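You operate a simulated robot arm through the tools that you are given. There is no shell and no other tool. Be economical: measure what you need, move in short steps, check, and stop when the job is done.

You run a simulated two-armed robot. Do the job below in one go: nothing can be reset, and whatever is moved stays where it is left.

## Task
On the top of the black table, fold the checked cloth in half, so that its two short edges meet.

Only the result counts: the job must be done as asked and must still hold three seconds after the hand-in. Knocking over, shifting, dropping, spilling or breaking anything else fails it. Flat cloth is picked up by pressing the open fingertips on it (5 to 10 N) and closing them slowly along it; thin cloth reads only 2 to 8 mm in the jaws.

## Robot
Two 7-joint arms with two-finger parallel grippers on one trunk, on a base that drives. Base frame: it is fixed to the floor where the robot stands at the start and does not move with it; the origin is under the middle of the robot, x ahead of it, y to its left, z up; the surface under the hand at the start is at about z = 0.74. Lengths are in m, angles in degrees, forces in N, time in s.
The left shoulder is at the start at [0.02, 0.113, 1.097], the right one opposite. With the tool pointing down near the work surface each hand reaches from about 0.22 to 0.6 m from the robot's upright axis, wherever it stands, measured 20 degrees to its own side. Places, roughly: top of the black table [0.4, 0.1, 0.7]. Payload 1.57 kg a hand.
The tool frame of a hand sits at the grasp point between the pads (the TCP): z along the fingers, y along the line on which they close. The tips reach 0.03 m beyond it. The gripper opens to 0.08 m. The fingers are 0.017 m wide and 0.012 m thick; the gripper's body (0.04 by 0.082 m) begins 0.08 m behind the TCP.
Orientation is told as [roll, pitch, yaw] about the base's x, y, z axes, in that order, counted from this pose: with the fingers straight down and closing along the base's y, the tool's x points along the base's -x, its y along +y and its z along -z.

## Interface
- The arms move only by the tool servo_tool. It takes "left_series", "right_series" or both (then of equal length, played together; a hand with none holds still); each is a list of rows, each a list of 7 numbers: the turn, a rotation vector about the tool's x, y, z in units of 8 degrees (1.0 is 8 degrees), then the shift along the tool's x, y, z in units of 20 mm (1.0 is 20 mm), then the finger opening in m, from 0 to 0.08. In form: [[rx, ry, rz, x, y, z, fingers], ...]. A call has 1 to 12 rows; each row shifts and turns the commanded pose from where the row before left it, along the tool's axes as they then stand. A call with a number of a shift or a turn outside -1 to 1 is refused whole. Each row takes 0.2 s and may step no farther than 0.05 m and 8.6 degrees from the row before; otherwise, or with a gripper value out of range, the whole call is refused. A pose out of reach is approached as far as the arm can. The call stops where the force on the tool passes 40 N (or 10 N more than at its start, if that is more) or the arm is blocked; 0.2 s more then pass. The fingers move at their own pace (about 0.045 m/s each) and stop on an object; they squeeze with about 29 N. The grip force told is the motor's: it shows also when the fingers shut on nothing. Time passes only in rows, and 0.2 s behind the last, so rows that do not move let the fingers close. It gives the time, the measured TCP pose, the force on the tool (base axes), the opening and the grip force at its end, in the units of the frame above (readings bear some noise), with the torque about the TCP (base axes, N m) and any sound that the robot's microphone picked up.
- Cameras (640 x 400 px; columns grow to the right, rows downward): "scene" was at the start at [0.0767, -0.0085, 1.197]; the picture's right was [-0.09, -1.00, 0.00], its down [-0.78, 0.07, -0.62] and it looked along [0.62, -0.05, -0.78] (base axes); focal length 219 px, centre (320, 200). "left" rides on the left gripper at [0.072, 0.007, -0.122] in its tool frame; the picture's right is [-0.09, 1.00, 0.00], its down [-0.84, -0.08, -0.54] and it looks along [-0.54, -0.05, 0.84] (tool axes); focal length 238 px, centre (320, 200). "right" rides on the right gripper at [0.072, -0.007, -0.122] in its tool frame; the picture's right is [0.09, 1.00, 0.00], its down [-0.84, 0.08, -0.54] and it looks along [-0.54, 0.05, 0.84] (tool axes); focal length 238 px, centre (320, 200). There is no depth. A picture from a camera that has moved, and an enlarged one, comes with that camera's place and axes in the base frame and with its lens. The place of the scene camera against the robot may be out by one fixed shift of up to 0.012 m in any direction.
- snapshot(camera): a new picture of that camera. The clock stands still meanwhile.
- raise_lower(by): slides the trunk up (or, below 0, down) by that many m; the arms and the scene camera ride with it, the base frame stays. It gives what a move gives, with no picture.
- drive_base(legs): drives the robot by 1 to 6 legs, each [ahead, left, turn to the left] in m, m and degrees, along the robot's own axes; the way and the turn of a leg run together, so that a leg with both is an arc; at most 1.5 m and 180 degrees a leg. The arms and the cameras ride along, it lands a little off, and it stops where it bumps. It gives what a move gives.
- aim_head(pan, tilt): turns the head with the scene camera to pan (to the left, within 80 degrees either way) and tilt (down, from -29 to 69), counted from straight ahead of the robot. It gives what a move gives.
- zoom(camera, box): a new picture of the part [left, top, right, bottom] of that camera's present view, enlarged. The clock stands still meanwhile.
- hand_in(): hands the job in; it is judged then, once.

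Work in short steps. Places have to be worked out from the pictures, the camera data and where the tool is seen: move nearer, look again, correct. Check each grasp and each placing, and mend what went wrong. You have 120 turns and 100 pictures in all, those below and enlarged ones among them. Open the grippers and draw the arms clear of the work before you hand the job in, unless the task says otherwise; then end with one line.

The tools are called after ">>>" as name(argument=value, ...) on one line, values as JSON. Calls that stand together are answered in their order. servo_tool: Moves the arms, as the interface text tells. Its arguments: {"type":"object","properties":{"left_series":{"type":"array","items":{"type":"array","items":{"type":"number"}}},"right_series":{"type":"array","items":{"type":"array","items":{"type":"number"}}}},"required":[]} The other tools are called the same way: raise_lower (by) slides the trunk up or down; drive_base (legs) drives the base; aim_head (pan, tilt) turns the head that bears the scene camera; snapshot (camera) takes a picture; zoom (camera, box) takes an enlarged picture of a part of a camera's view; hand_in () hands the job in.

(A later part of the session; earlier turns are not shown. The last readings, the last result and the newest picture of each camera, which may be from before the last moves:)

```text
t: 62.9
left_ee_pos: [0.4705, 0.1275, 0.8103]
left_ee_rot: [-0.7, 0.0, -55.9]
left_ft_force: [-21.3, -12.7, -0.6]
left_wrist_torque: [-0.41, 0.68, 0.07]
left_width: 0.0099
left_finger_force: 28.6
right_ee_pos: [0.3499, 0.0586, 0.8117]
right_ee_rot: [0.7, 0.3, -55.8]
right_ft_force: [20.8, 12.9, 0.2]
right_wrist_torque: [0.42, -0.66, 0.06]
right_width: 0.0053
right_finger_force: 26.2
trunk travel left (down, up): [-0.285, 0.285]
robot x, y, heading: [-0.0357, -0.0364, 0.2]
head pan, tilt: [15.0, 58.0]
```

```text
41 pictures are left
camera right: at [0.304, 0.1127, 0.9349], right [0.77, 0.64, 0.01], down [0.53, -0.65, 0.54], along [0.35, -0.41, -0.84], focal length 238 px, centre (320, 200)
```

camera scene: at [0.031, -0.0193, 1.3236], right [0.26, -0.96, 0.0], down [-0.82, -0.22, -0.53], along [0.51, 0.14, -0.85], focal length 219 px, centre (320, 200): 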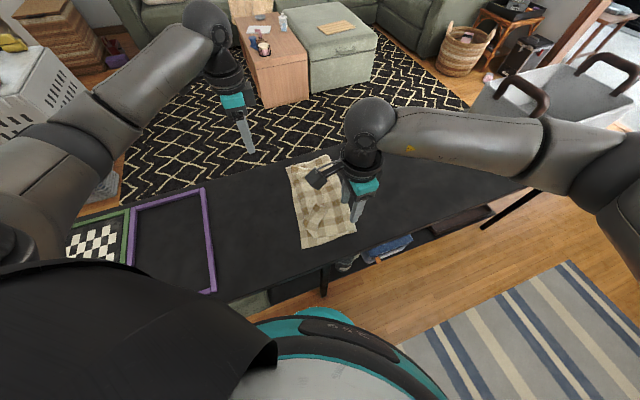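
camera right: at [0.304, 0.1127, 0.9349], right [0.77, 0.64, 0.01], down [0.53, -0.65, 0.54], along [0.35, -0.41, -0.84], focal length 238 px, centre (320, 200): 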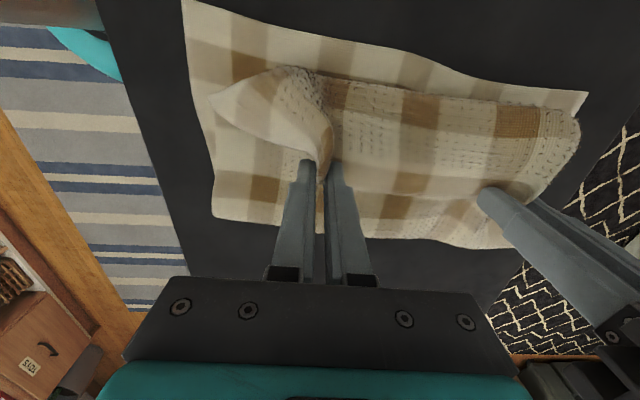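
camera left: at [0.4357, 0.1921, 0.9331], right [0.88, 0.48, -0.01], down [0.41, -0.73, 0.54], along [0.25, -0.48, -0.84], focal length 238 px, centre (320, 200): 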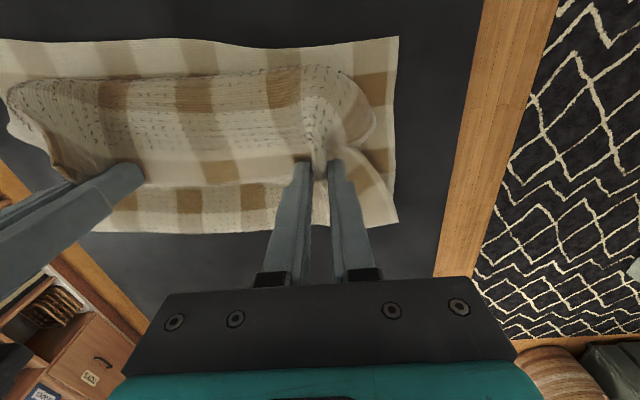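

Right is fine at 5 mm, but the left, at 10 mm, seems to have caught the second layer too. I'll lower and open the left, rise a few mm, and pinch only the ridge's top.

>>> servo_tool(left_series=[[0, 0, 0, 0, -0.2, 0.5, 0], [0, 0, 0, 0, 0, 0.7, 0.01], [0, 0, 0, 0, 0, 0, 0.03], [0, 0, 0, 0, 0, 0, 0.05], [0, 0, 0, 0, 0, 0, 0.05], [0, 0, 0, 0, 0, -0.6, 0.05], [0, 0, 0, 0, 0, -0.8, 0.05]], right_series=[[0, 0, 0, 0, 0.2, 0, 0], [0, 0, 0, 0, 0, 0, 0], [0, 0, 0, 0, 0, 0, 0], [0, 0, 0, 0, 0, 0, 0], [0, 0, 0, 0, 0, 0, 0], [0, 0, 0, 0, 0, 0, 0], [0, 0, 0, 0, 0, 0, 0]])

>>> snapshot(camera="left")

```text
t: 64.5
left_ee_pos: [0.4702, 0.1276, 0.8155]
left_ee_rot: [-0.2, 0.1, -55.9]
left_ft_force: [-0.6, -1.5, -0.4]
left_wrist_torque: [0.03, 0.04, -0.01]
left_width: 0.0499
left_finger_force: 0.0
right_ee_pos: [0.3518, 0.0612, 0.8122]
right_ee_rot: [0.3, 0.3, -55.7]
right_ft_force: [0.1, -0.2, -0.9]
right_wrist_torque: [0.01, -0.05, -0.02]
right_width: 0.0048
right_finger_force: 25.1
trunk travel left (down, up): [-0.285, 0.285]
robot x, y, heading: [-0.0371, -0.035, 0.4]
head pan, tilt: [15.0, 58.0]
```

```text
40 pictures are left
camera left: at [0.4336, 0.1916, 0.9374], right [0.88, 0.48, 0.0], down [0.41, -0.74, 0.54], along [0.26, -0.48, -0.84], focal length 238 px, centre (320, 200)
```

left: 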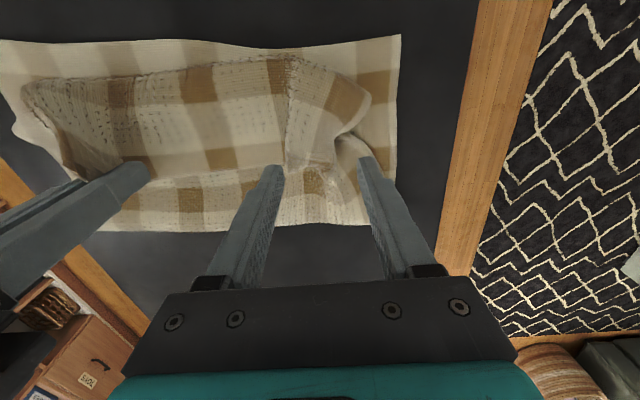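

The ridge is now about 2 cm nearer. I'll shift the left hand there and lower to just above it for a look.

>>> servo_tool(left_series=[[0, 0, 0, 0, -0.9, 0, 0.05], [0, 0, 0, 0, 0, 0.6, 0.05], [0, 0, 0, 0, 0, 0.5, 0.05]])

>>> zoom(camera="left", box=[220, 60, 420, 220])

```text
t: 65.3
left_ee_pos: [0.4566, 0.1175, 0.7933]
left_ee_rot: [-0.2, 0.0, -55.8]
left_ft_force: [-0.3, -0.2, 0.3]
left_wrist_torque: [-0.01, -0.02, -0.01]
left_width: 0.0501
left_finger_force: 0.0
right_ee_pos: [0.3519, 0.0599, 0.8115]
right_ee_rot: [0.3, 0.3, -55.6]
right_ft_force: [-0.1, 0.2, -0.4]
right_wrist_torque: [-0.01, 0.0, -0.03]
right_width: 0.0047
right_finger_force: 25.3
trunk travel left (down, up): [-0.285, 0.285]
robot x, y, heading: [-0.0364, -0.0357, 0.4]
head pan, tilt: [15.0, 58.0]
```

```text
2.50 times, centred on (320, 140) of left
camera zoom: at [0.4196, 0.1808, 0.9163], right [0.88, 0.48, 0.0], down [0.41, -0.74, 0.54], along [0.26, -0.48, -0.84], focal length 596 px, centre (320, 350)
```

zoom: 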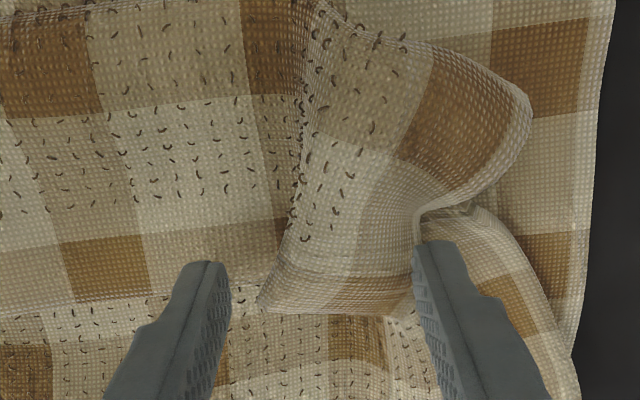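

The outer finger sits beside a pleat of the second layer. I'll shift another 1 cm inward so both fingers land on the flap, press very lightly and close.

>>> servo_tool(left_series=[[0, 0, 0, 0, -0.5, 0, 0.05], [0, 0, 0, 0, 0, 0.4, 0.05], [0, 0, 0, 0, 0, 0.12, 0.05], [0, 0, 0, 0, 0, 0, 0.05]])

>>> zoom(camera="left", box=[220, 60, 420, 220])

```text
t: 66.3
left_ee_pos: [0.4467, 0.1122, 0.7848]
left_ee_rot: [-0.1, 0.0, -55.9]
left_ft_force: [-0.5, -0.8, 5.1]
left_wrist_torque: [0.03, -0.05, -0.05]
left_width: 0.0494
left_finger_force: 0.0
right_ee_pos: [0.352, 0.0612, 0.8126]
right_ee_rot: [0.3, 0.3, -55.7]
right_ft_force: [-0.2, 0.4, 1.0]
right_wrist_torque: [-0.01, -0.01, -0.01]
right_width: 0.0047
right_finger_force: 25.1
trunk travel left (down, up): [-0.285, 0.285]
robot x, y, heading: [-0.0353, -0.0336, 0.3]
head pan, tilt: [15.0, 58.0]
```

```text
2.50 times, centred on (320, 140) of left
camera zoom: at [0.4102, 0.1752, 0.9062], right [0.88, 0.48, 0.0], down [0.41, -0.74, 0.54], along [0.26, -0.48, -0.84], focal length 596 px, centre (320, 350)
```

zoom: 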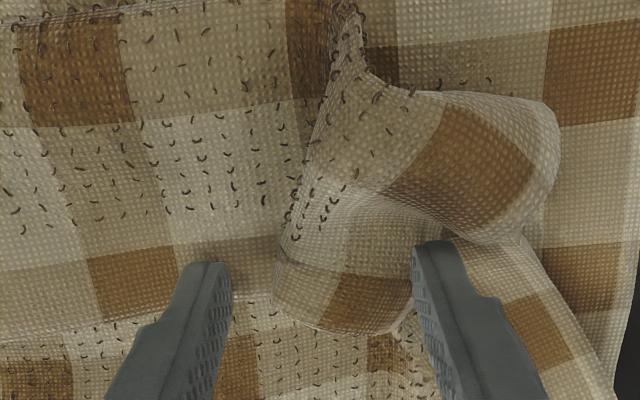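

The flap strip lies neatly between the fingers. I'll rise 2 mm, close and lift slightly.

>>> servo_tool(left_series=[[0, 0, 0, 0, 0, -0.12, 0.045], [0, 0, 0, 0, 0, 0, 0.04], [0, 0, 0, 0, 0, 0, 0.035], [0, 0, 0, 0, 0, 0, 0.03], [0, 0, 0, 0, 0, 0, 0.025], [0, 0, 0, 0, 0, 0, 0.02], [0, 0, 0, 0, 0, 0, 0.015], [0, 0, 0, 0, 0, 0, 0.01], [0, 0, 0, 0, 0, 0, 0.005], [0, 0, 0, 0, 0, 0, 0], [0, 0, 0, 0, 0, -0.6, 0], [0, 0, 0, 0, 0, -0.6, 0]])

>>> snapshot(camera="left")

```text
t: 68.9
left_ee_pos: [0.4462, 0.1123, 0.8095]
left_ee_rot: [-0.2, 0.1, -55.7]
left_ft_force: [-0.4, -0.1, 0.2]
left_wrist_torque: [-0.02, -0.01, 0.0]
left_width: 0.0058
left_finger_force: 25.8
right_ee_pos: [0.3514, 0.0598, 0.8125]
right_ee_rot: [0.3, 0.3, -55.8]
right_ft_force: [0.7, 0.5, -0.6]
right_wrist_torque: [0.01, 0.03, 0.0]
right_width: 0.0048
right_finger_force: 24.4
trunk travel left (down, up): [-0.285, 0.285]
robot x, y, heading: [-0.0358, -0.0369, 0.2]
head pan, tilt: [15.0, 58.0]
```

```text
37 pictures are left
camera left: at [0.41, 0.1762, 0.9308], right [0.88, 0.48, 0.0], down [0.41, -0.74, 0.54], along [0.26, -0.48, -0.84], focal length 238 px, centre (320, 200)
```

left: 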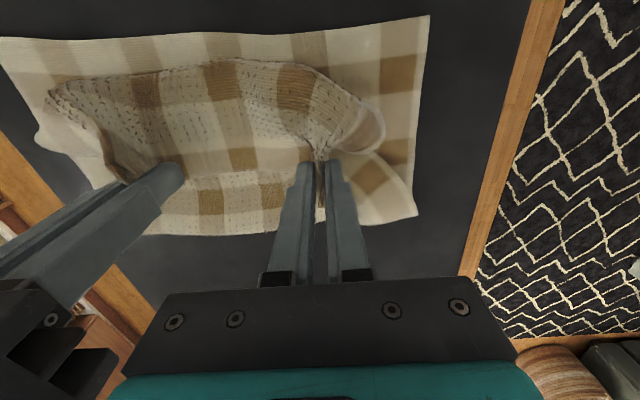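

Both hands now hold only the top flap (5–6 mm). The fold line itself rolled to about 0.164 m because the curl at the grip used up cloth. I'll lift and carry the edge back to restore the lower layer, then lay it down short of AD and unroll from there.

>>> raise_lower(by=0.1)

>>> drive_base(legs=[[0.1, -0.158, 0]])

>>> snapshot(camera="scene")

```text
t: 70.2
left_ee_pos: [0.4463, 0.1131, 0.9099]
left_ee_rot: [-0.2, 0.0, -55.8]
left_ft_force: [0.0, -0.4, -0.2]
left_wrist_torque: [0.0, 0.0, 0.05]
left_width: 0.0058
left_finger_force: 25.4
right_ee_pos: [0.3516, 0.0594, 0.9114]
right_ee_rot: [0.2, 0.3, -55.7]
right_ft_force: [-0.3, 0.8, 0.1]
right_wrist_torque: [-0.03, -0.02, 0.02]
right_width: 0.0048
right_finger_force: 25.2
trunk travel left (down, up): [-0.385, 0.185]
robot x, y, heading: [-0.0347, -0.0339, 0.1]
head pan, tilt: [15.0, 58.0]
```

```text
t: 71.8
left_ee_pos: [0.5488, -0.0455, 0.9097]
left_ee_rot: [0.0, 0.1, -56.2]
left_ft_force: [-0.2, -0.4, -0.8]
left_wrist_torque: [0.05, -0.02, -0.01]
left_width: 0.0061
left_finger_force: 26.0
right_ee_pos: [0.453, -0.0976, 0.9118]
right_ee_rot: [0.2, 0.2, -56.0]
right_ft_force: [1.0, -0.4, -0.7]
right_wrist_torque: [0.01, 0.01, -0.02]
right_width: 0.0047
right_finger_force: 25.3
trunk travel left (down, up): [-0.385, 0.185]
robot x, y, heading: [0.0657, -0.1849, 0.2]
head pan, tilt: [15.0, 58.0]
```

```text
36 pictures are left
camera scene: at [0.1325, -0.1757, 1.4235], right [0.26, -0.97, 0.0], down [-0.82, -0.22, -0.53], along [0.51, 0.14, -0.85], focal length 219 px, centre (320, 200)
```

scene: 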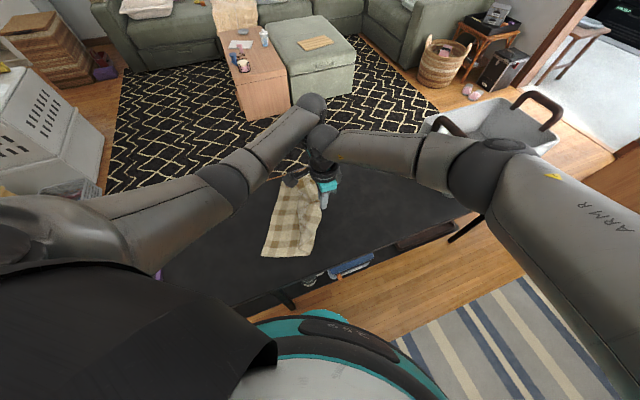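

The sheet hangs freely from both hands, which are only 0.11 m apart and slack. I'll spread them to straighten the edge, watching the force.

>>> servo_tool(left_series=[[0, 0, 0, 0, 0.4, 0, 0], [0, 0, 0, 0, 0.4, 0, 0], [0, 0, 0, 0, 0.3, 0, 0], [0, 0, 0, 0, 0, 0, 0]], right_series=[[0, 0, 0, 0, -0.4, 0, 0], [0, 0, 0, 0, -0.4, 0, 0], [0, 0, 0, 0, -0.3, 0, 0], [0, 0, 0, 0, 0, 0, 0]])

>>> snapshot(camera="left")

>>> snapshot(camera="right")

```text
t: 72.8
left_ee_pos: [0.5633, -0.0346, 0.9078]
left_ee_rot: [-0.6, 0.0, -56.2]
left_ft_force: [-17.8, -11.0, 2.0]
left_wrist_torque: [-0.46, 0.64, 0.1]
left_width: 0.0119
left_finger_force: 29.0
right_ee_pos: [0.437, -0.1084, 0.9132]
right_ee_rot: [0.7, 0.3, -56.0]
right_ft_force: [16.6, 10.7, -2.0]
right_wrist_torque: [0.36, -0.51, 0.05]
right_width: 0.0049
right_finger_force: 25.6
trunk travel left (down, up): [-0.385, 0.185]
robot x, y, heading: [0.0625, -0.1946, 0.1]
head pan, tilt: [15.0, 58.0]
```

```text
35 pictures are left
camera left: at [0.5292, 0.0301, 1.0304], right [0.88, 0.48, -0.01], down [0.41, -0.74, 0.54], along [0.25, -0.48, -0.84], focal length 238 px, centre (320, 200)
```

left: 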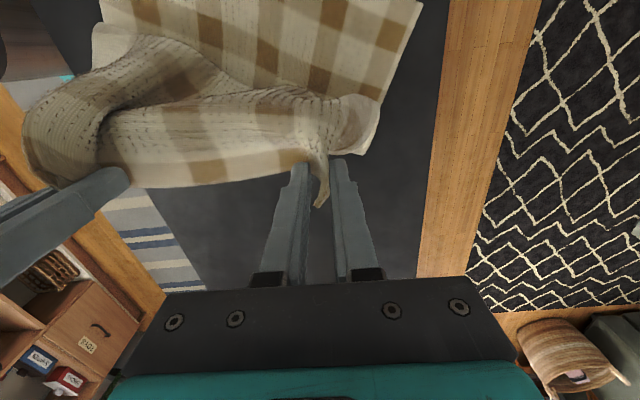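

```text
34 pictures are left
camera right: at [0.3904, -0.0539, 1.0354], right [0.77, 0.63, 0.01], down [0.53, -0.66, 0.54], along [0.35, -0.41, -0.84], focal length 238 px, centre (320, 200)
```

right: 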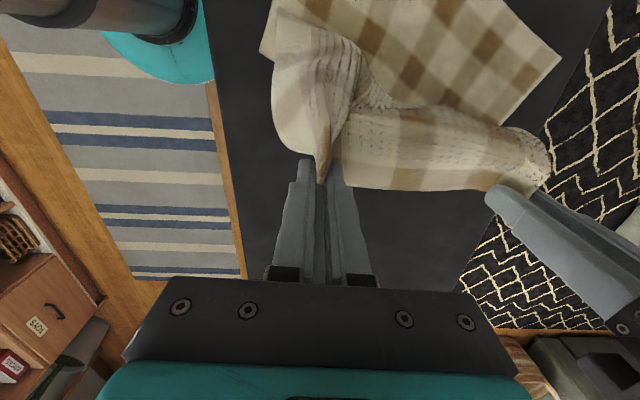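

I'll lay the sheet flat again for a cleaner grasp. This time I'd close across the edge, giving a hinge-like hold with hardly any flap. Driving out and lowering.

>>> drive_base(legs=[[0.054, -0.084, 0]])

>>> raise_lower(by=-0.09)

>>> drive_base(legs=[[0.021, -0.034, 0]])

>>> raise_lower(by=-0.035)

>>> servo_tool(left_series=[[0, 0, 0, 0, 0, 0, 0.02], [0, 0, 0, 0, 0, 0, 0.05], [0, 0, 0, 0, 0, 0, 0.05], [0, 0, 0, 0, 0, -0.8, 0.05], [0, 0, 0, 0, 0, -0.9, 0.05], [0, 0, 0, 0, 0, -0.9, 0.05], [0, 0, 0, 0, 0, -0.9, 0.05], [0, 0, 0, 0, 0, -0.9, 0.05]], right_series=[[0, 0, 0, 0, 0, 0, 0.02], [0, 0, 0, 0, 0, 0, 0.05], [0, 0, 0, 0, 0, 0, 0.05], [0, 0, 0, 0, 0, -0.8, 0.05], [0, 0, 0, 0, 0, -0.9, 0.05], [0, 0, 0, 0, 0, -0.9, 0.05], [0, 0, 0, 0, 0, -0.9, 0.05], [0, 0, 0, 0, 0, -0.9, 0.05]])

>>> snapshot(camera="left")

>>> snapshot(camera="right")

```text
t: 73.9
left_ee_pos: [0.6183, -0.1179, 0.9095]
left_ee_rot: [-0.5, 0.0, -56.2]
left_ft_force: [-18.1, -11.0, 1.5]
left_wrist_torque: [-0.45, 0.72, 0.13]
left_width: 0.0123
left_finger_force: 29.0
right_ee_pos: [0.4889, -0.1928, 0.9118]
right_ee_rot: [0.6, 0.3, -55.9]
right_ft_force: [18.4, 11.0, -2.1]
right_wrist_torque: [0.38, -0.51, 0.07]
right_width: 0.0051
right_finger_force: 25.7
trunk travel left (down, up): [-0.385, 0.185]
robot x, y, heading: [0.1165, -0.2745, -0.1]
head pan, tilt: [15.0, 58.0]
```

```text
t: 75.2
left_ee_pos: [0.6181, -0.1189, 0.8188]
left_ee_rot: [-0.8, 0.1, -56.1]
left_ft_force: [-14.7, -9.6, 2.1]
left_wrist_torque: [-0.36, 0.55, 0.09]
left_width: 0.0115
left_finger_force: 28.7
right_ee_pos: [0.4895, -0.1931, 0.8217]
right_ee_rot: [0.8, 0.3, -55.9]
right_ft_force: [14.5, 8.3, -1.9]
right_wrist_torque: [0.25, -0.46, 0.05]
right_width: 0.0052
right_finger_force: 25.6
trunk travel left (down, up): [-0.295, 0.275]
robot x, y, heading: [0.1182, -0.2729, -0.1]
head pan, tilt: [15.0, 58.0]
```

```text
t: 76.1
left_ee_pos: [0.6383, -0.153, 0.8183]
left_ee_rot: [-0.9, 0.0, -56.0]
left_ft_force: [-14.7, -10.2, 1.8]
left_wrist_torque: [-0.41, 0.59, 0.1]
left_width: 0.0119
left_finger_force: 29.2
right_ee_pos: [0.5111, -0.226, 0.8215]
right_ee_rot: [0.8, 0.2, -55.8]
right_ft_force: [14.8, 9.7, -1.8]
right_wrist_torque: [0.34, -0.44, 0.03]
right_width: 0.0049
right_finger_force: 25.2
trunk travel left (down, up): [-0.295, 0.275]
robot x, y, heading: [0.1396, -0.3085, -0.0]
head pan, tilt: [15.0, 58.0]
```

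```text
t: 76.8
left_ee_pos: [0.6382, -0.1538, 0.7828]
left_ee_rot: [-1.0, -0.1, -56.0]
left_ft_force: [-13.6, -8.6, 4.7]
left_wrist_torque: [-0.31, 0.53, 0.06]
left_width: 0.0105
left_finger_force: 28.7
right_ee_pos: [0.5118, -0.2252, 0.789]
right_ee_rot: [1.1, 0.2, -55.7]
right_ft_force: [14.2, 8.4, -1.6]
right_wrist_torque: [0.29, -0.42, 0.08]
right_width: 0.0051
right_finger_force: 26.1
trunk travel left (down, up): [-0.26, 0.31]
robot x, y, heading: [0.1407, -0.3094, -0.1]
head pan, tilt: [15.0, 58.0]
```

```text
t: 78.7
left_ee_pos: [0.6383, -0.1505, 0.8722]
left_ee_rot: [-0.8, 0.0, -56.0]
left_ft_force: [-0.1, 0.3, 0.3]
left_wrist_torque: [0.0, 0.0, 0.0]
left_width: 0.0501
left_finger_force: 0.1
right_ee_pos: [0.5108, -0.2269, 0.8764]
right_ee_rot: [0.8, 0.3, -55.9]
right_ft_force: [0.3, 0.6, -0.4]
right_wrist_torque: [-0.02, 0.02, -0.02]
right_width: 0.0499
right_finger_force: 0.0
trunk travel left (down, up): [-0.26, 0.31]
robot x, y, heading: [0.1353, -0.3082, 0.1]
head pan, tilt: [15.0, 58.0]
```

```text
33 pictures are left
camera left: at [0.6042, -0.0864, 0.9936], right [0.88, 0.48, -0.01], down [0.41, -0.73, 0.54], along [0.25, -0.48, -0.84], focal length 238 px, centre (320, 200)
```

left: 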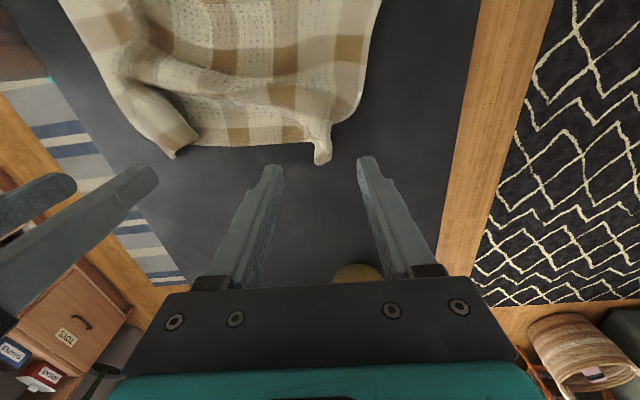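

```text
32 pictures are left
camera right: at [0.4638, -0.1731, 0.9986], right [0.77, 0.64, 0.01], down [0.53, -0.66, 0.54], along [0.35, -0.41, -0.84], focal length 238 px, centre (320, 200)
```

right: 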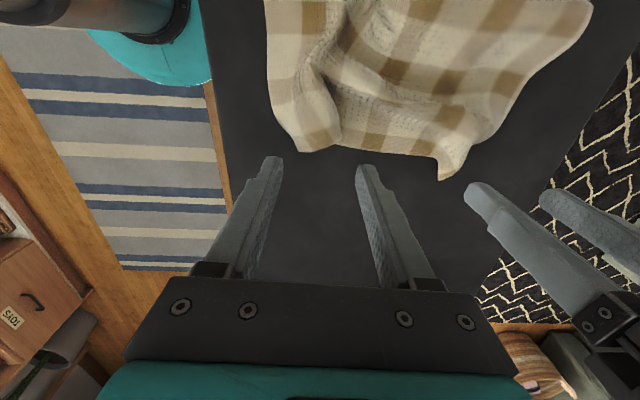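

The cloth is back down, with its short edge bunched: a tail at the far corner near (0.66,-0.176) and the near corner at about (0.51,-0.255). I'll grip the far tail with the left hand and press the near corner with the right, then pull them apart to spread the edge.

>>> servo_tool(left_series=[[0, 0, 0, -0.98, 0.16, 0, 0.05], [0, 0, 0, 0, 0, 0.95, 0.05], [0, 0, 0, 0, 0, 0.95, 0.05], [0, 0, 0, 0, 0, 0.95, 0.05], [0, 0, 0, 0, 0, 0.95, 0.05], [0, 0, 0, 0, 0, 0.8, 0.04], [0, 0, 0, 0, 0, 0, 0.03], [0, 0, 0, 0, 0, 0, 0.02], [0, 0, 0, 0, 0, 0, 0.01], [0, 0, 0, 0, 0, 0, 0], [0, 0, 0, 0, 0, 0, 0]], right_series=[[0, 0, 0, -0.24, 0.1, 0, 0.02], [0, 0, 0, 0, 0, 0.95, 0.02], [0, 0, 0, 0, 0, 0.95, 0.02], [0, 0, 0, 0, 0, 0.95, 0.02], [0, 0, 0, 0, 0, 0.95, 0.02], [0, 0, 0, 0, 0, 0.85, 0.02], [0, 0, 0, 0, 0, 0.25, 0.02], [0, 0, 0, 0, 0, 0.08, 0.02], [0, 0, 0, 0, 0, 0, 0.02], [0, 0, 0, 0, 0, 0, 0.02], [0, 0, 0, 0, 0, 0, 0.02]])

>>> snapshot(camera="right")

```text
t: 81.0
left_ee_pos: [0.6507, -0.1652, 0.7808]
left_ee_rot: [-0.8, 0.0, -56.1]
left_ft_force: [-0.3, -0.7, -0.1]
left_wrist_torque: [-0.05, 0.04, -0.02]
left_width: 0.0046
left_finger_force: 25.5
right_ee_pos: [0.5163, -0.2287, 0.7753]
right_ee_rot: [0.9, 0.4, -55.8]
right_ft_force: [0.0, -0.7, 14.0]
right_wrist_torque: [0.12, -0.05, 0.04]
right_width: 0.0194
right_finger_force: 0.1
trunk travel left (down, up): [-0.26, 0.31]
robot x, y, heading: [0.1376, -0.3073, 0.1]
head pan, tilt: [15.0, 58.0]
```

```text
31 pictures are left
camera right: at [0.4695, -0.1746, 0.8986], right [0.77, 0.64, 0.02], down [0.53, -0.66, 0.54], along [0.35, -0.41, -0.84], focal length 238 px, centre (320, 200)
```

right: 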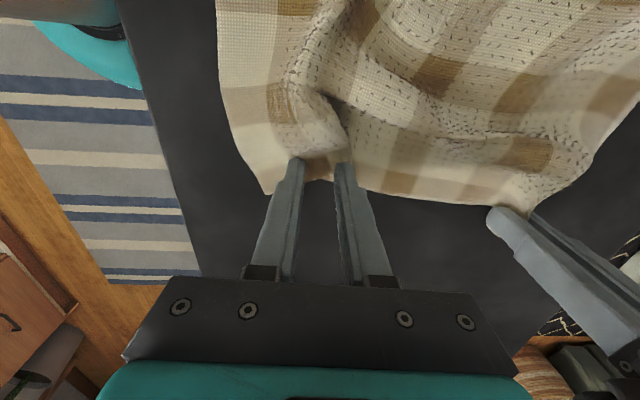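

Left holds the tail. The right fingers straddle the pleat, so I'll hop the right outward past it, press again, and then pull both apart.

>>> servo_tool(left_series=[[0, 0, 0, 0, 0, -0.1, 0], [0, 0, 0, 0, 0, 0, 0], [0, 0, 0, 0, 0, 0, 0], [0, 0, 0, 0, 0, 0, 0], [0, 0, 0, 0, 0, 0, 0], [0, 0, 0, 0, 0.4, 0, 0], [0, 0, 0, 0, 0.4, 0, 0], [0, 0, 0, 0, 0.4, 0, 0], [0, 0, 0, 0, 0.4, 0, 0], [0, 0, 0, 0, 0.4, 0, 0], [0, 0, 0, 0, 0.3, 0, 0]], right_series=[[0, 0, 0, 0, 0, -0.6, 0.01], [0, 0, 0, 0.2, -0.9, 0, 0], [0, 0, 0, 0, 0, 0.4, 0], [0, 0, 0, 0, 0, 0.15, 0], [0, 0, 0, 0, 0, 0, 0], [0, 0, 0, 0, -0.4, 0, 0], [0, 0, 0, 0, -0.4, 0, 0], [0, 0, 0, 0, -0.4, 0, 0], [0, 0, 0, 0, -0.4, 0, 0], [0, 0, 0, 0, -0.4, 0, 0], [0, 0, 0, 0, -0.4, 0, 0]])

>>> snapshot(camera="right")

```text
t: 83.5
left_ee_pos: [0.6777, -0.1374, 0.7851]
left_ee_rot: [-0.8, 0.0, -56.2]
left_ft_force: [-0.7, 0.0, -0.2]
left_wrist_torque: [-0.04, 0.0, 0.02]
left_width: 0.0049
left_finger_force: 25.0
left hand out of reach, approached as far as the arm can: row 9, 10, 11
right_ee_pos: [0.4581, -0.2625, 0.7749]
right_ee_rot: [0.7, 0.3, -55.8]
right_ft_force: [0.2, 0.1, -0.2]
right_wrist_torque: [0.01, 0.01, 0.04]
right_width: 0.0
right_finger_force: 21.6
trunk travel left (down, up): [-0.26, 0.31]
robot x, y, heading: [0.1393, -0.3071, -0.1]
head pan, tilt: [15.0, 58.0]
```

```text
30 pictures are left
camera right: at [0.4119, -0.2075, 0.8981], right [0.77, 0.64, 0.01], down [0.53, -0.66, 0.54], along [0.35, -0.41, -0.84], focal length 238 px, centre (320, 200)
```

right: 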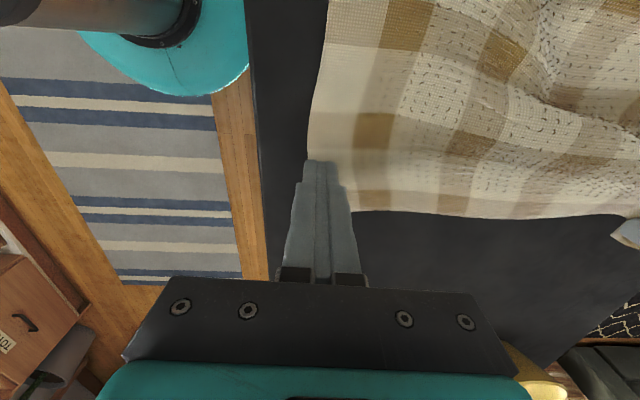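

The near corner is now smooth and spread. I'll release the left, raise both hands and look at the whole cloth.

>>> servo_tool(left_series=[[0, 0, 0, 0, 0, 0, 0.02], [0, 0, 0, 0, 0, 0, 0.04], [0, 0, 0, 0, 0, -0.6, 0.04], [0, 0, 0, 0, 0, -0.9, 0.04], [0, 0, 0, 0, 0, -0.9, 0.04], [0, 0, 0, 0, 0, -0.9, 0.04], [0, 0, 0, 0, 0, -0.9, 0.04], [0, 0, 0, 0, 0, -0.9, 0.04]], right_series=[[0, 0, 0, 0, 0, -0.5, 0], [0, 0, 0, 0, 0, -0.7, 0.04], [0, 0, 0, 0, 0, -0.9, 0.04], [0, 0, 0, 0, 0, -0.9, 0.04], [0, 0, 0, 0, 0, -0.9, 0.04], [0, 0, 0, 0, 0, -0.9, 0.04], [0, 0, 0, 0, 0, -0.9, 0.04], [0, 0, 0, 0, 0, -0.9, 0.04]])

>>> snapshot(camera="scene")

>>> snapshot(camera="left")

```text
t: 85.2
left_ee_pos: [0.6772, -0.137, 0.8889]
left_ee_rot: [-0.8, 0.0, -56.1]
left_ft_force: [0.1, 0.5, -0.1]
left_wrist_torque: [0.01, -0.02, 0.02]
left_width: 0.0399
left_finger_force: 0.0
right_ee_pos: [0.4569, -0.2643, 0.9064]
right_ee_rot: [0.8, 0.3, -55.8]
right_ft_force: [0.3, 0.3, 0.1]
right_wrist_torque: [0.0, 0.0, -0.01]
right_width: 0.0399
right_finger_force: 0.0
trunk travel left (down, up): [-0.26, 0.31]
robot x, y, heading: [0.139, -0.3038, 0.1]
head pan, tilt: [15.0, 58.0]
```

```text
29 pictures are left
camera scene: at [0.2068, -0.2927, 1.2986], right [0.26, -0.97, 0.0], down [-0.82, -0.22, -0.53], along [0.51, 0.14, -0.85], focal length 219 px, centre (320, 200)
```

scene: 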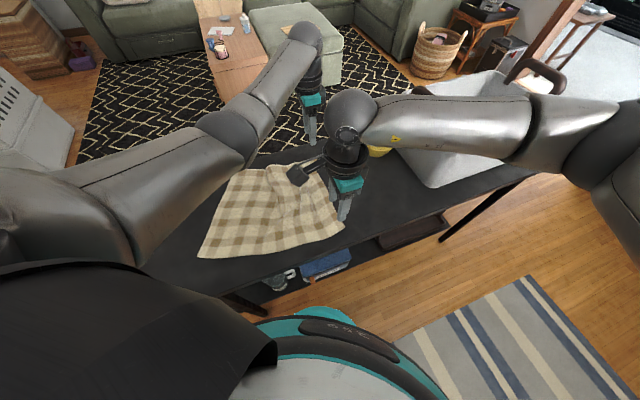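

```text
28 pictures are left
camera left: at [0.6431, -0.0733, 1.0104], right [0.88, 0.48, -0.01], down [0.41, -0.73, 0.54], along [0.25, -0.48, -0.84], focal length 238 px, centre (320, 200)
```

left: 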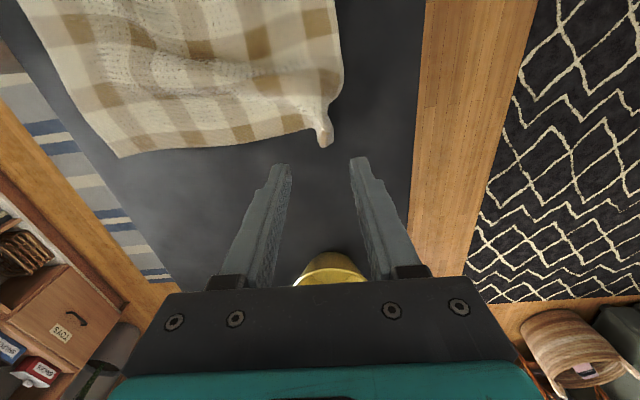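

The cloth is flat except for a small tail at far corner B near (0.69,-0.157); C is at about (0.477,-0.292). I'll nudge the base forward a little for reach, yaw both hands so they close across the edge, and look closer.

>>> drive_base(legs=[[0.025, 0.016, 0]])

>>> servo_tool(left_series=[[0, 0, -1, 0, 0, 0, 0.05], [0, 0, -1, 0, 0, 0, 0.05], [0, 0, -1, 0, 0, 0, 0.05], [0, 0, -1, 0, 0, 0, 0.05], [0, 0, -1, 0, 0, 0, 0.05], [0, 0, -1, 0, 0, 0, 0.05], [0, 0, -1, 0, 0, 0, 0.05], [0, 0, -1, 0, 0, 0, 0.05], [0, 0, -1, 0, 0, 0, 0.05], [0, 0, -1, 0, 0, 0, 0.05], [0, 0, -1, 0, 0, 0, 0.05]], right_series=[[0, 0, -1, 0, 0, 0, 0.05], [0, 0, -1, 0, 0, 0, 0.05], [0, 0, -1, 0, 0, 0, 0.05], [0, 0, -1, 0, 0, 0, 0.05], [0, 0, -1, 0, 0, 0, 0.05], [0, 0, -1, 0, 0, 0, 0.05], [0, 0, -1, 0, 0, 0, 0.05], [0, 0, -1, 0, 0, 0, 0.05], [0, 0, -1, 0, 0, 0, 0.05], [0, 0, -1, 0, 0, 0, 0.05], [0, 0, -1, 0, 0, 0, 0.05]])

>>> snapshot(camera="left")

>>> snapshot(camera="right")

```text
t: 86.1
left_ee_pos: [0.7027, -0.1215, 0.8877]
left_ee_rot: [-0.9, 0.0, -56.1]
left_ft_force: [0.0, 0.2, -0.3]
left_wrist_torque: [-0.02, 0.01, -0.01]
left_width: 0.0399
left_finger_force: 0.1
right_ee_pos: [0.4825, -0.2484, 0.9076]
right_ee_rot: [0.8, 0.4, -55.8]
right_ft_force: [-0.5, 0.0, 0.5]
right_wrist_torque: [0.0, 0.01, 0.02]
right_width: 0.0401
right_finger_force: 0.1
trunk travel left (down, up): [-0.26, 0.31]
robot x, y, heading: [0.1641, -0.2949, -0.3]
head pan, tilt: [15.0, 58.0]
```

```text
t: 88.5
left_ee_pos: [0.7023, -0.1223, 0.8875]
left_ee_rot: [0.0, 0.8, 32.2]
left_ft_force: [0.4, -0.4, -0.8]
left_wrist_torque: [0.0, -0.01, 0.0]
left_width: 0.0502
left_finger_force: 0.2
right_ee_pos: [0.4809, -0.2488, 0.9075]
right_ee_rot: [0.4, -0.8, 32.3]
right_ft_force: [-0.7, -0.6, 0.2]
right_wrist_torque: [-0.01, 0.02, -0.02]
right_width: 0.0498
right_finger_force: 0.1
trunk travel left (down, up): [-0.26, 0.31]
robot x, y, heading: [0.164, -0.294, -0.1]
head pan, tilt: [15.0, 58.0]
```

```text
27 pictures are left
camera left: at [0.6378, -0.1537, 1.0114], right [-0.45, 0.89, 0.0], down [0.76, 0.38, 0.53], along [0.47, 0.24, -0.85], focal length 238 px, centre (320, 200)
```

left: 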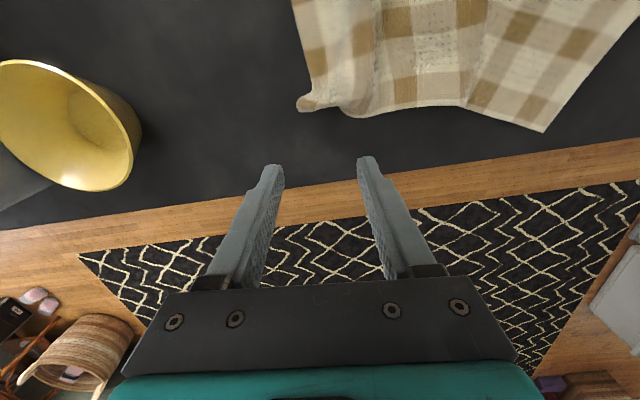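

```text
26 pictures are left
camera right: at [0.424, -0.2946, 1.028], right [-0.61, 0.79, 0.0], down [0.66, 0.51, 0.55], along [0.44, 0.34, -0.83], focal length 238 px, centre (320, 200)
```

right: 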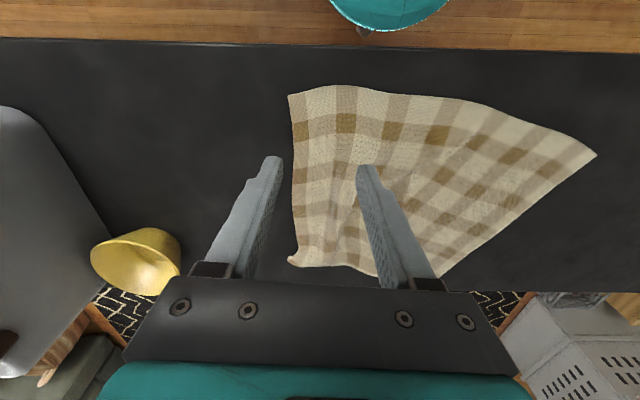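

The right camera shows all four corners: A≈(0.58,0.10), B≈(0.70,-0.14), C≈(0.48,-0.29), D≈(0.30,0.06). The far long edge is crumpled and A should be nearer (0.50,0.20). I'll drive back along the table so that A and D are within reach, then drag them out.

>>> drive_base(legs=[[-0.15, 0.228, 0]])

>>> snapshot(camera="left")

```text
t: 90.4
left_ee_pos: [0.5564, 0.1061, 0.8886]
left_ee_rot: [-0.2, 0.8, 31.6]
left_ft_force: [0.6, 0.0, -0.6]
left_wrist_torque: [0.02, -0.01, -0.01]
left_width: 0.0498
left_finger_force: 0.0
right_ee_pos: [0.3343, -0.0193, 0.9075]
right_ee_rot: [0.3, -0.8, 32.0]
right_ft_force: [0.4, 0.5, 0.5]
right_wrist_torque: [0.01, 0.02, 0.02]
right_width: 0.0499
right_finger_force: 0.1
trunk travel left (down, up): [-0.26, 0.31]
robot x, y, heading: [0.0164, -0.0634, -0.0]
head pan, tilt: [15.0, 58.0]
```

```text
25 pictures are left
camera left: at [0.4911, 0.0744, 1.0114], right [-0.45, 0.9, 0.0], down [0.76, 0.38, 0.53], along [0.48, 0.23, -0.85], focal length 238 px, centre (320, 200)
```

left: 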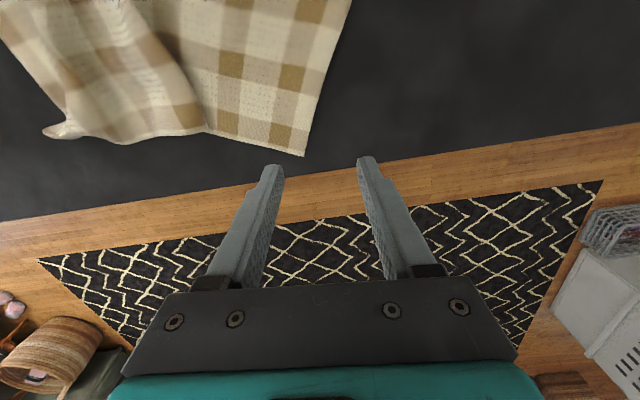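

A is at about (0.595,0.10). I'll press the closed left fingertips just inside that corner.

>>> servo_tool(left_series=[[0, 0, 0, -0.1, -0.7, 0, 0.01], [0, 0, 0, -0.05, -0.63, 0, 0], [0, 0, 0, 0, 0, 0.95, 0], [0, 0, 0, 0, 0, 0.95, 0], [0, 0, 0, 0, 0, 0.95, 0], [0, 0, 0, 0, 0, 0.95, 0], [0, 0, 0, 0, 0, 0.95, 0], [0, 0, 0, 0, 0, 0.75, 0], [0, 0, 0, 0, 0, 0.15, 0], [0, 0, 0, 0, 0, 0, 0]])

```text
t: 92.6
left_ee_pos: [0.5543, 0.0843, 0.781]
left_ee_rot: [-0.1, 0.6, 31.7]
left_ft_force: [0.4, -0.2, -0.4]
left_wrist_torque: [0.03, 0.01, -0.01]
left_width: 0.0001
left_finger_force: 21.3
left hand out of reach, approached as far as the arm can: row 6, 7, 8
right_ee_pos: [0.3342, -0.0217, 0.9075]
right_ee_rot: [0.2, -0.7, 32.0]
right_ft_force: [0.6, -0.2, 0.3]
right_wrist_torque: [-0.05, -0.01, -0.04]
right_width: 0.0501
right_finger_force: 0.1
trunk travel left (down, up): [-0.26, 0.31]
robot x, y, heading: [0.0201, -0.0629, -0.0]
head pan, tilt: [15.0, 58.0]
```

It stopped short at reach but is still over the cloth, about 4 cm inside A. I'll lower the trunk a touch to make contact.

>>> raise_lower(by=-0.007)

```text
t: 93.2
left_ee_pos: [0.5538, 0.0841, 0.7736]
left_ee_rot: [-0.1, 0.6, 31.8]
left_ft_force: [-1.7, 0.6, 2.4]
left_wrist_torque: [-0.02, 0.0, 0.03]
left_width: 0.0
left_finger_force: 21.2
right_ee_pos: [0.3349, -0.0216, 0.9006]
right_ee_rot: [0.3, -0.8, 31.9]
right_ft_force: [-0.1, -0.3, 0.1]
right_wrist_torque: [0.02, -0.01, 0.01]
right_width: 0.0498
right_finger_force: 0.0
trunk travel left (down, up): [-0.253, 0.317]
robot x, y, heading: [0.0192, -0.0644, -0.3]
head pan, tilt: [15.0, 58.0]
```

Contact is light at 2.4 N. I'll add 1 mm and start dragging A outward, checking force along the way.

>>> raise_lower(by=-0.001)

>>> servo_tool(left_series=[[0, 0, 0, 0.3, 0.4, 0, 0], [0, 0, 0, 0.3, 0.4, 0, 0], [0, 0, 0, 0.3, 0.4, 0, 0]])

```text
t: 93.7
left_ee_pos: [0.5537, 0.0842, 0.7739]
left_ee_rot: [-0.1, 0.7, 31.7]
left_ft_force: [-0.9, -0.3, 5.2]
left_wrist_torque: [-0.02, 0.02, 0.02]
left_width: 0.0
left_finger_force: 21.9
right_ee_pos: [0.3341, -0.0211, 0.8986]
right_ee_rot: [0.3, -0.8, 32.0]
right_ft_force: [-1.2, 0.3, 0.1]
right_wrist_torque: [0.04, -0.01, -0.02]
right_width: 0.05
right_finger_force: 0.1
trunk travel left (down, up): [-0.252, 0.318]
robot x, y, heading: [0.0166, -0.0645, -0.1]
head pan, tilt: [15.0, 58.0]
```

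```text
t: 94.5
left_ee_pos: [0.525, 0.096, 0.7735]
left_ee_rot: [-0.2, 0.8, 31.6]
left_ft_force: [1.9, -0.5, 8.3]
left_wrist_torque: [-0.03, -0.08, 0.0]
left_width: 0.0
left_finger_force: 21.7
right_ee_pos: [0.334, -0.0214, 0.8993]
right_ee_rot: [0.4, -0.8, 31.9]
right_ft_force: [0.6, 0.3, 0.9]
right_wrist_torque: [0.01, -0.01, 0.01]
right_width: 0.0498
right_finger_force: 0.0
trunk travel left (down, up): [-0.252, 0.318]
robot x, y, heading: [0.0169, -0.0598, -0.1]
head pan, tilt: [15.0, 58.0]
```

Force is steady at 8 N. Continuing the drag.

>>> servo_tool(left_series=[[0, 0, 0, 0.05, 0.8, 0, 0], [0, 0, 0, 0.05, 0.8, 0, 0], [0, 0, 0, 0.05, 0.8, 0, 0], [0, 0, 0, 0.05, 0.8, 0, 0], [0, 0, 0, 0.05, 0.8, 0, 0], [0, 0, 0, 0.05, 0.8, 0, 0], [0, 0, 0, 0.05, 0.8, 0, 0], [0, 0, 0, 0, 0, -0.8, 0], [0, 0, 0, 0, 0, -0.9, 0.03], [0, 0, 0, 0, 0, -0.9, 0.05], [0, 0, 0, 0, 0, -0.9, 0.05]])

>>> snapshot(camera="right")

```text
t: 96.9
left_ee_pos: [0.4611, 0.1902, 0.8439]
left_ee_rot: [-0.1, 0.8, 31.8]
left_ft_force: [-0.6, 0.1, -0.3]
left_wrist_torque: [-0.01, 0.03, -0.01]
left_width: 0.05
left_finger_force: 0.0
right_ee_pos: [0.3335, -0.021, 0.8984]
right_ee_rot: [0.4, -0.9, 31.9]
right_ft_force: [0.8, -0.7, 0.4]
right_wrist_torque: [0.0, 0.0, -0.01]
right_width: 0.05
right_finger_force: 0.1
trunk travel left (down, up): [-0.252, 0.318]
robot x, y, heading: [0.0158, -0.0626, -0.2]
head pan, tilt: [15.0, 58.0]
```

```text
24 pictures are left
camera right: at [0.277, -0.0657, 1.0201], right [-0.61, 0.8, 0.0], down [0.66, 0.5, 0.55], along [0.44, 0.34, -0.83], focal length 238 px, centre (320, 200)
```

right: 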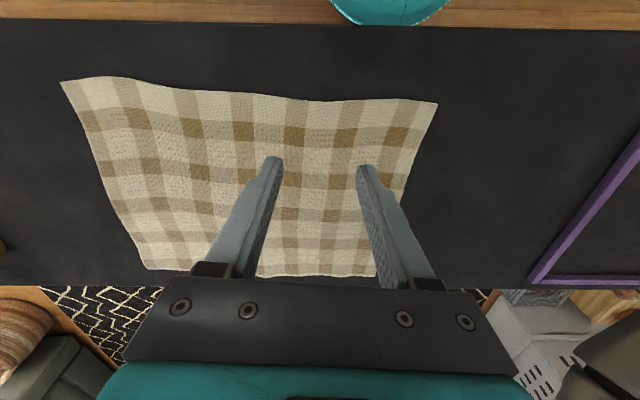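

The press-drag worked very well: the cloth is flat and square again, with A(0.493,0.230), B(0.728,-0.105), C(0.474,-0.263), D(0.243,0.075). I'll raise the hands, lower the trunk for better reach and drive back towards edge BC.

>>> servo_tool(left_series=[[0, 0, 0, 0, 0, -0.9, 0.05], [0, 0, 0, 0, 0, -0.9, 0.05], [0, 0, 0, 0, 0, -0.9, 0.05], [0, 0, 0, 0, 0, -0.9, 0.05], [0, 0, 0, 0, 0, -0.9, 0.05], [0, 0, 0, 0, 0, -0.9, 0.05]], right_series=[[0, 0, 0, 0, 0, -0.6, 0.05], [0, 0, 0, 0, 0, -0.6, 0.05], [0, 0, 0, 0, 0, -0.6, 0.05], [0, 0, 0, 0, 0, -0.6, 0.05], [0, 0, 0, 0, 0, -0.6, 0.05], [0, 0, 0, 0, 0, -0.6, 0.05]])

>>> raise_lower(by=-0.1)

>>> drive_base(legs=[[0.142, -0.206, 0]])

```text
t: 98.3
left_ee_pos: [0.4632, 0.1888, 0.9502]
left_ee_rot: [-0.1, 0.7, 31.8]
left_ft_force: [0.1, 0.1, 0.1]
left_wrist_torque: [0.02, 0.01, -0.03]
left_width: 0.0501
left_finger_force: 0.2
right_ee_pos: [0.3346, -0.0212, 0.9713]
right_ee_rot: [0.4, -0.8, 31.8]
right_ft_force: [-0.9, -0.1, -0.4]
right_wrist_torque: [-0.02, 0.01, 0.0]
right_width: 0.0504
right_finger_force: 0.0
trunk travel left (down, up): [-0.252, 0.318]
robot x, y, heading: [0.0179, -0.0656, -0.1]
head pan, tilt: [15.0, 58.0]
```

```text
t: 99.6
left_ee_pos: [0.4635, 0.1911, 0.8511]
left_ee_rot: [-0.2, 0.8, 31.7]
left_ft_force: [0.5, 0.1, 0.1]
left_wrist_torque: [0.01, 0.02, -0.01]
left_width: 0.0497
left_finger_force: 0.0
right_ee_pos: [0.3347, -0.022, 0.8714]
right_ee_rot: [0.3, -0.8, 31.9]
right_ft_force: [-0.2, -0.8, -0.2]
right_wrist_torque: [0.03, -0.02, -0.02]
right_width: 0.0501
right_finger_force: 0.0
trunk travel left (down, up): [-0.152, 0.418]
robot x, y, heading: [0.0146, -0.0583, -0.3]
head pan, tilt: [15.0, 58.0]
```

```text
t: 101.4
left_ee_pos: [0.6039, -0.0114, 0.8497]
left_ee_rot: [-0.1, 0.8, 32.1]
left_ft_force: [-0.5, 0.5, 0.7]
left_wrist_torque: [-0.01, 0.01, -0.01]
left_width: 0.0498
left_finger_force: 0.0
right_ee_pos: [0.4747, -0.2236, 0.8707]
right_ee_rot: [0.3, -0.8, 32.2]
right_ft_force: [0.9, -0.4, 0.0]
right_wrist_torque: [-0.03, -0.01, 0.0]
right_width: 0.0501
right_finger_force: 0.1
trunk travel left (down, up): [-0.152, 0.418]
robot x, y, heading: [0.1595, -0.2658, 0.3]
head pan, tilt: [15.0, 58.0]
```

Moving both hands over edge BC, with one finger just outside the edge, down to just above the cloth.

>>> servo_tool(left_series=[[0, 0, 0, -0.07, -0.9, 0, 0.05], [0, 0, 0, -0.07, -0.9, 0, 0.05], [0, 0, 0, -0.07, -0.9, 0, 0.05], [0, 0, 0, -0.07, -0.9, 0, 0.05], [0, 0, 0, -0.07, -0.9, 0.9, 0.05], [0, 0, 0, -0.07, -0.9, 0.9, 0.05], [0, 0, 0, -0.05, -0.8, 0.9, 0.05]], right_series=[[0, 0, 0, -0.6, -0.3, 0, 0.05], [0, 0, 0, -0.5, -0.3, 0, 0.05], [0, 0, 0, 0, 0, 0.6, 0.05], [0, 0, 0, 0, 0, 0.8, 0.05], [0, 0, 0, 0, 0, 0.8, 0.05], [0, 0, 0, 0, 0, 0.8, 0.05], [0, 0, 0, 0, 0, 0.8, 0.05]])

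>>> zoom(camera="left", box=[220, 60, 420, 220])

>>> zoom(camera="right", box=[220, 60, 420, 220])

```text
t: 103.0
left_ee_pos: [0.675, -0.1126, 0.7971]
left_ee_rot: [0.0, 0.8, 32.0]
left_ft_force: [-0.4, 0.9, 0.0]
left_wrist_torque: [0.0, -0.02, -0.02]
left_width: 0.0497
left_finger_force: 0.2
right_ee_pos: [0.4997, -0.2206, 0.7943]
right_ee_rot: [0.3, -0.9, 32.1]
right_ft_force: [-0.3, -0.4, 0.0]
right_wrist_torque: [0.01, 0.01, 0.03]
right_width: 0.0499
right_finger_force: 0.0
trunk travel left (down, up): [-0.152, 0.418]
robot x, y, heading: [0.1583, -0.2671, -0.1]
head pan, tilt: [15.0, 58.0]
```

```text
2.50 times, centred on (320, 140) of left
camera zoom: at [0.6108, -0.1438, 0.9196], right [-0.45, 0.89, 0.0], down [0.76, 0.38, 0.53], along [0.48, 0.24, -0.85], focal length 596 px, centre (320, 350)
```

zoom: 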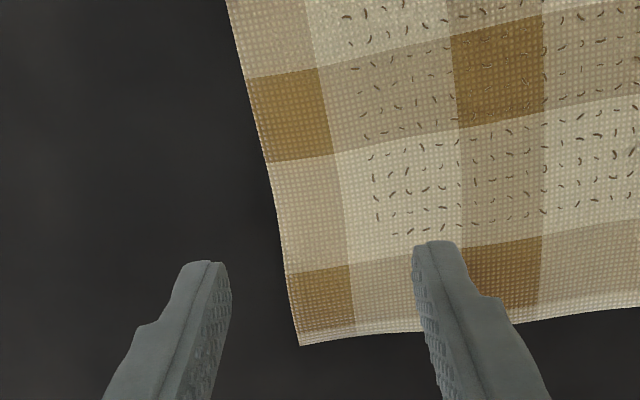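

```text
2.50 times, centred on (320, 140) of right
camera zoom: at [0.4422, -0.2668, 0.9159], right [-0.61, 0.79, 0.0], down [0.66, 0.5, 0.55], along [0.44, 0.34, -0.83], focal length 596 px, centre (320, 350)
```

zoom: 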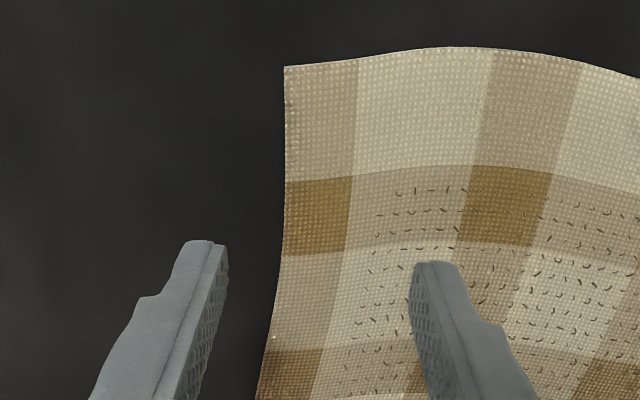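

Outer fingers are about 15 mm off the edge. I'll shift both inward by about 1 cm and lower to light contact.

>>> servo_tool(left_series=[[0, 0, 0, 0, 0.55, 0, 0.05], [0, 0, 0, 0, 0, 0.7, 0.05], [0, 0, 0, 0, 0, 0.35, 0.05], [0, 0, 0, 0, 0, 0.06, 0.05], [0, 0, 0, 0, 0, 0, 0.05]], right_series=[[0, 0, 0, 0, 0.55, 0, 0.05], [0, 0, 0, 0, 0, 0.6, 0.05], [0, 0, 0, 0, 0, 0.3, 0.05], [0, 0, 0, 0, 0, 0.06, 0.05], [0, 0, 0, 0, 0, 0, 0.05]])

```text
t: 104.2
left_ee_pos: [0.6717, -0.1029, 0.7743]
left_ee_rot: [-0.1, 0.9, 32.0]
left_ft_force: [-0.6, 0.3, 3.0]
left_wrist_torque: [0.04, 0.04, -0.01]
left_width: 0.0502
left_finger_force: 0.3
right_ee_pos: [0.4942, -0.2099, 0.7756]
right_ee_rot: [0.3, -0.8, 32.2]
right_ft_force: [-0.1, -0.4, -0.1]
right_wrist_torque: [-0.02, 0.05, 0.01]
right_width: 0.0501
right_finger_force: 0.1
trunk travel left (down, up): [-0.152, 0.418]
robot x, y, heading: [0.1596, -0.2671, 0.0]
head pan, tilt: [15.0, 58.0]
```

Left is at 3 N and the right isn't touching yet. I'll add pressure, then close slowly.

>>> servo_tool(left_series=[[0, 0, 0, 0, 0, 0.04, 0.05], [0, 0, 0, 0, 0, 0, 0.047], [0, 0, 0, 0, 0, 0, 0.044], [0, 0, 0, 0, 0, 0, 0.041], [0, 0, 0, 0, 0, 0, 0.038], [0, 0, 0, 0, 0, 0, 0.035], [0, 0, 0, 0, 0, 0, 0.032], [0, 0, 0, 0, 0, 0, 0.029], [0, 0, 0, 0, 0, 0, 0.026], [0, 0, 0, 0, 0, 0, 0.023], [0, 0, 0, 0, 0, 0, 0.02]], right_series=[[0, 0, 0, 0, 0, 0.11, 0.05], [0, 0, 0, 0, 0, 0, 0.047], [0, 0, 0, 0, 0, 0, 0.044], [0, 0, 0, 0, 0, 0, 0.041], [0, 0, 0, 0, 0, 0, 0.038], [0, 0, 0, 0, 0, 0, 0.035], [0, 0, 0, 0, 0, 0, 0.032], [0, 0, 0, 0, 0, 0, 0.029], [0, 0, 0, 0, 0, 0, 0.026], [0, 0, 0, 0, 0, 0, 0.023], [0, 0, 0, 0, 0, 0, 0.02]])

>>> zoom(camera="left", box=[220, 60, 420, 220])

>>> zoom(camera="right", box=[220, 60, 420, 220])

```text
t: 106.6
left_ee_pos: [0.6698, -0.1038, 0.7734]
left_ee_rot: [-0.2, 0.6, 31.9]
left_ft_force: [0.8, -0.8, 4.1]
left_wrist_torque: [0.03, 0.02, 0.0]
left_width: 0.019
left_finger_force: 0.1
right_ee_pos: [0.4945, -0.2109, 0.7739]
right_ee_rot: [0.3, -0.9, 32.1]
right_ft_force: [0.5, 0.5, 1.5]
right_wrist_torque: [0.03, 0.01, 0.02]
right_width: 0.0203
right_finger_force: 0.0
trunk travel left (down, up): [-0.152, 0.418]
robot x, y, heading: [0.1587, -0.269, 0.1]
head pan, tilt: [15.0, 58.0]
```

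```text
2.50 times, centred on (320, 140) of left
camera zoom: at [0.6057, -0.135, 0.8967], right [-0.45, 0.89, 0.0], down [0.76, 0.38, 0.53], along [0.48, 0.24, -0.85], focal length 596 px, centre (320, 350)
```

zoom: 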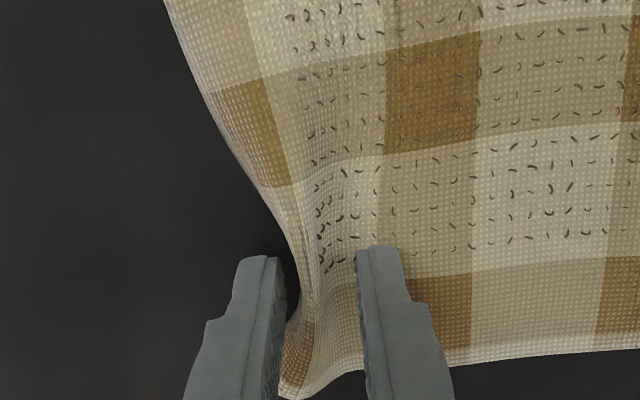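

```text
2.50 times, centred on (320, 140) of right
camera zoom: at [0.4368, -0.257, 0.8951], right [-0.61, 0.79, 0.0], down [0.66, 0.5, 0.55], along [0.44, 0.34, -0.83], focal length 596 px, centre (320, 350)
```

zoom: 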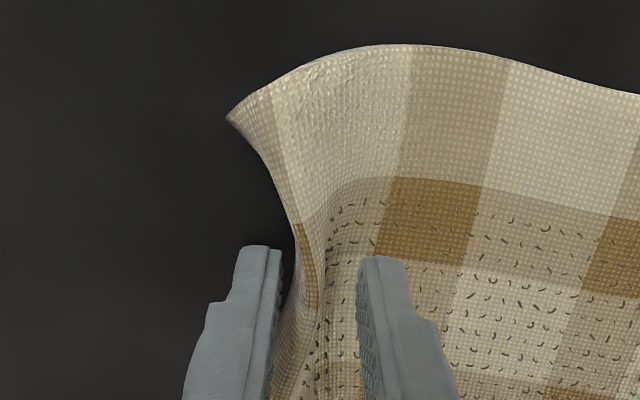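

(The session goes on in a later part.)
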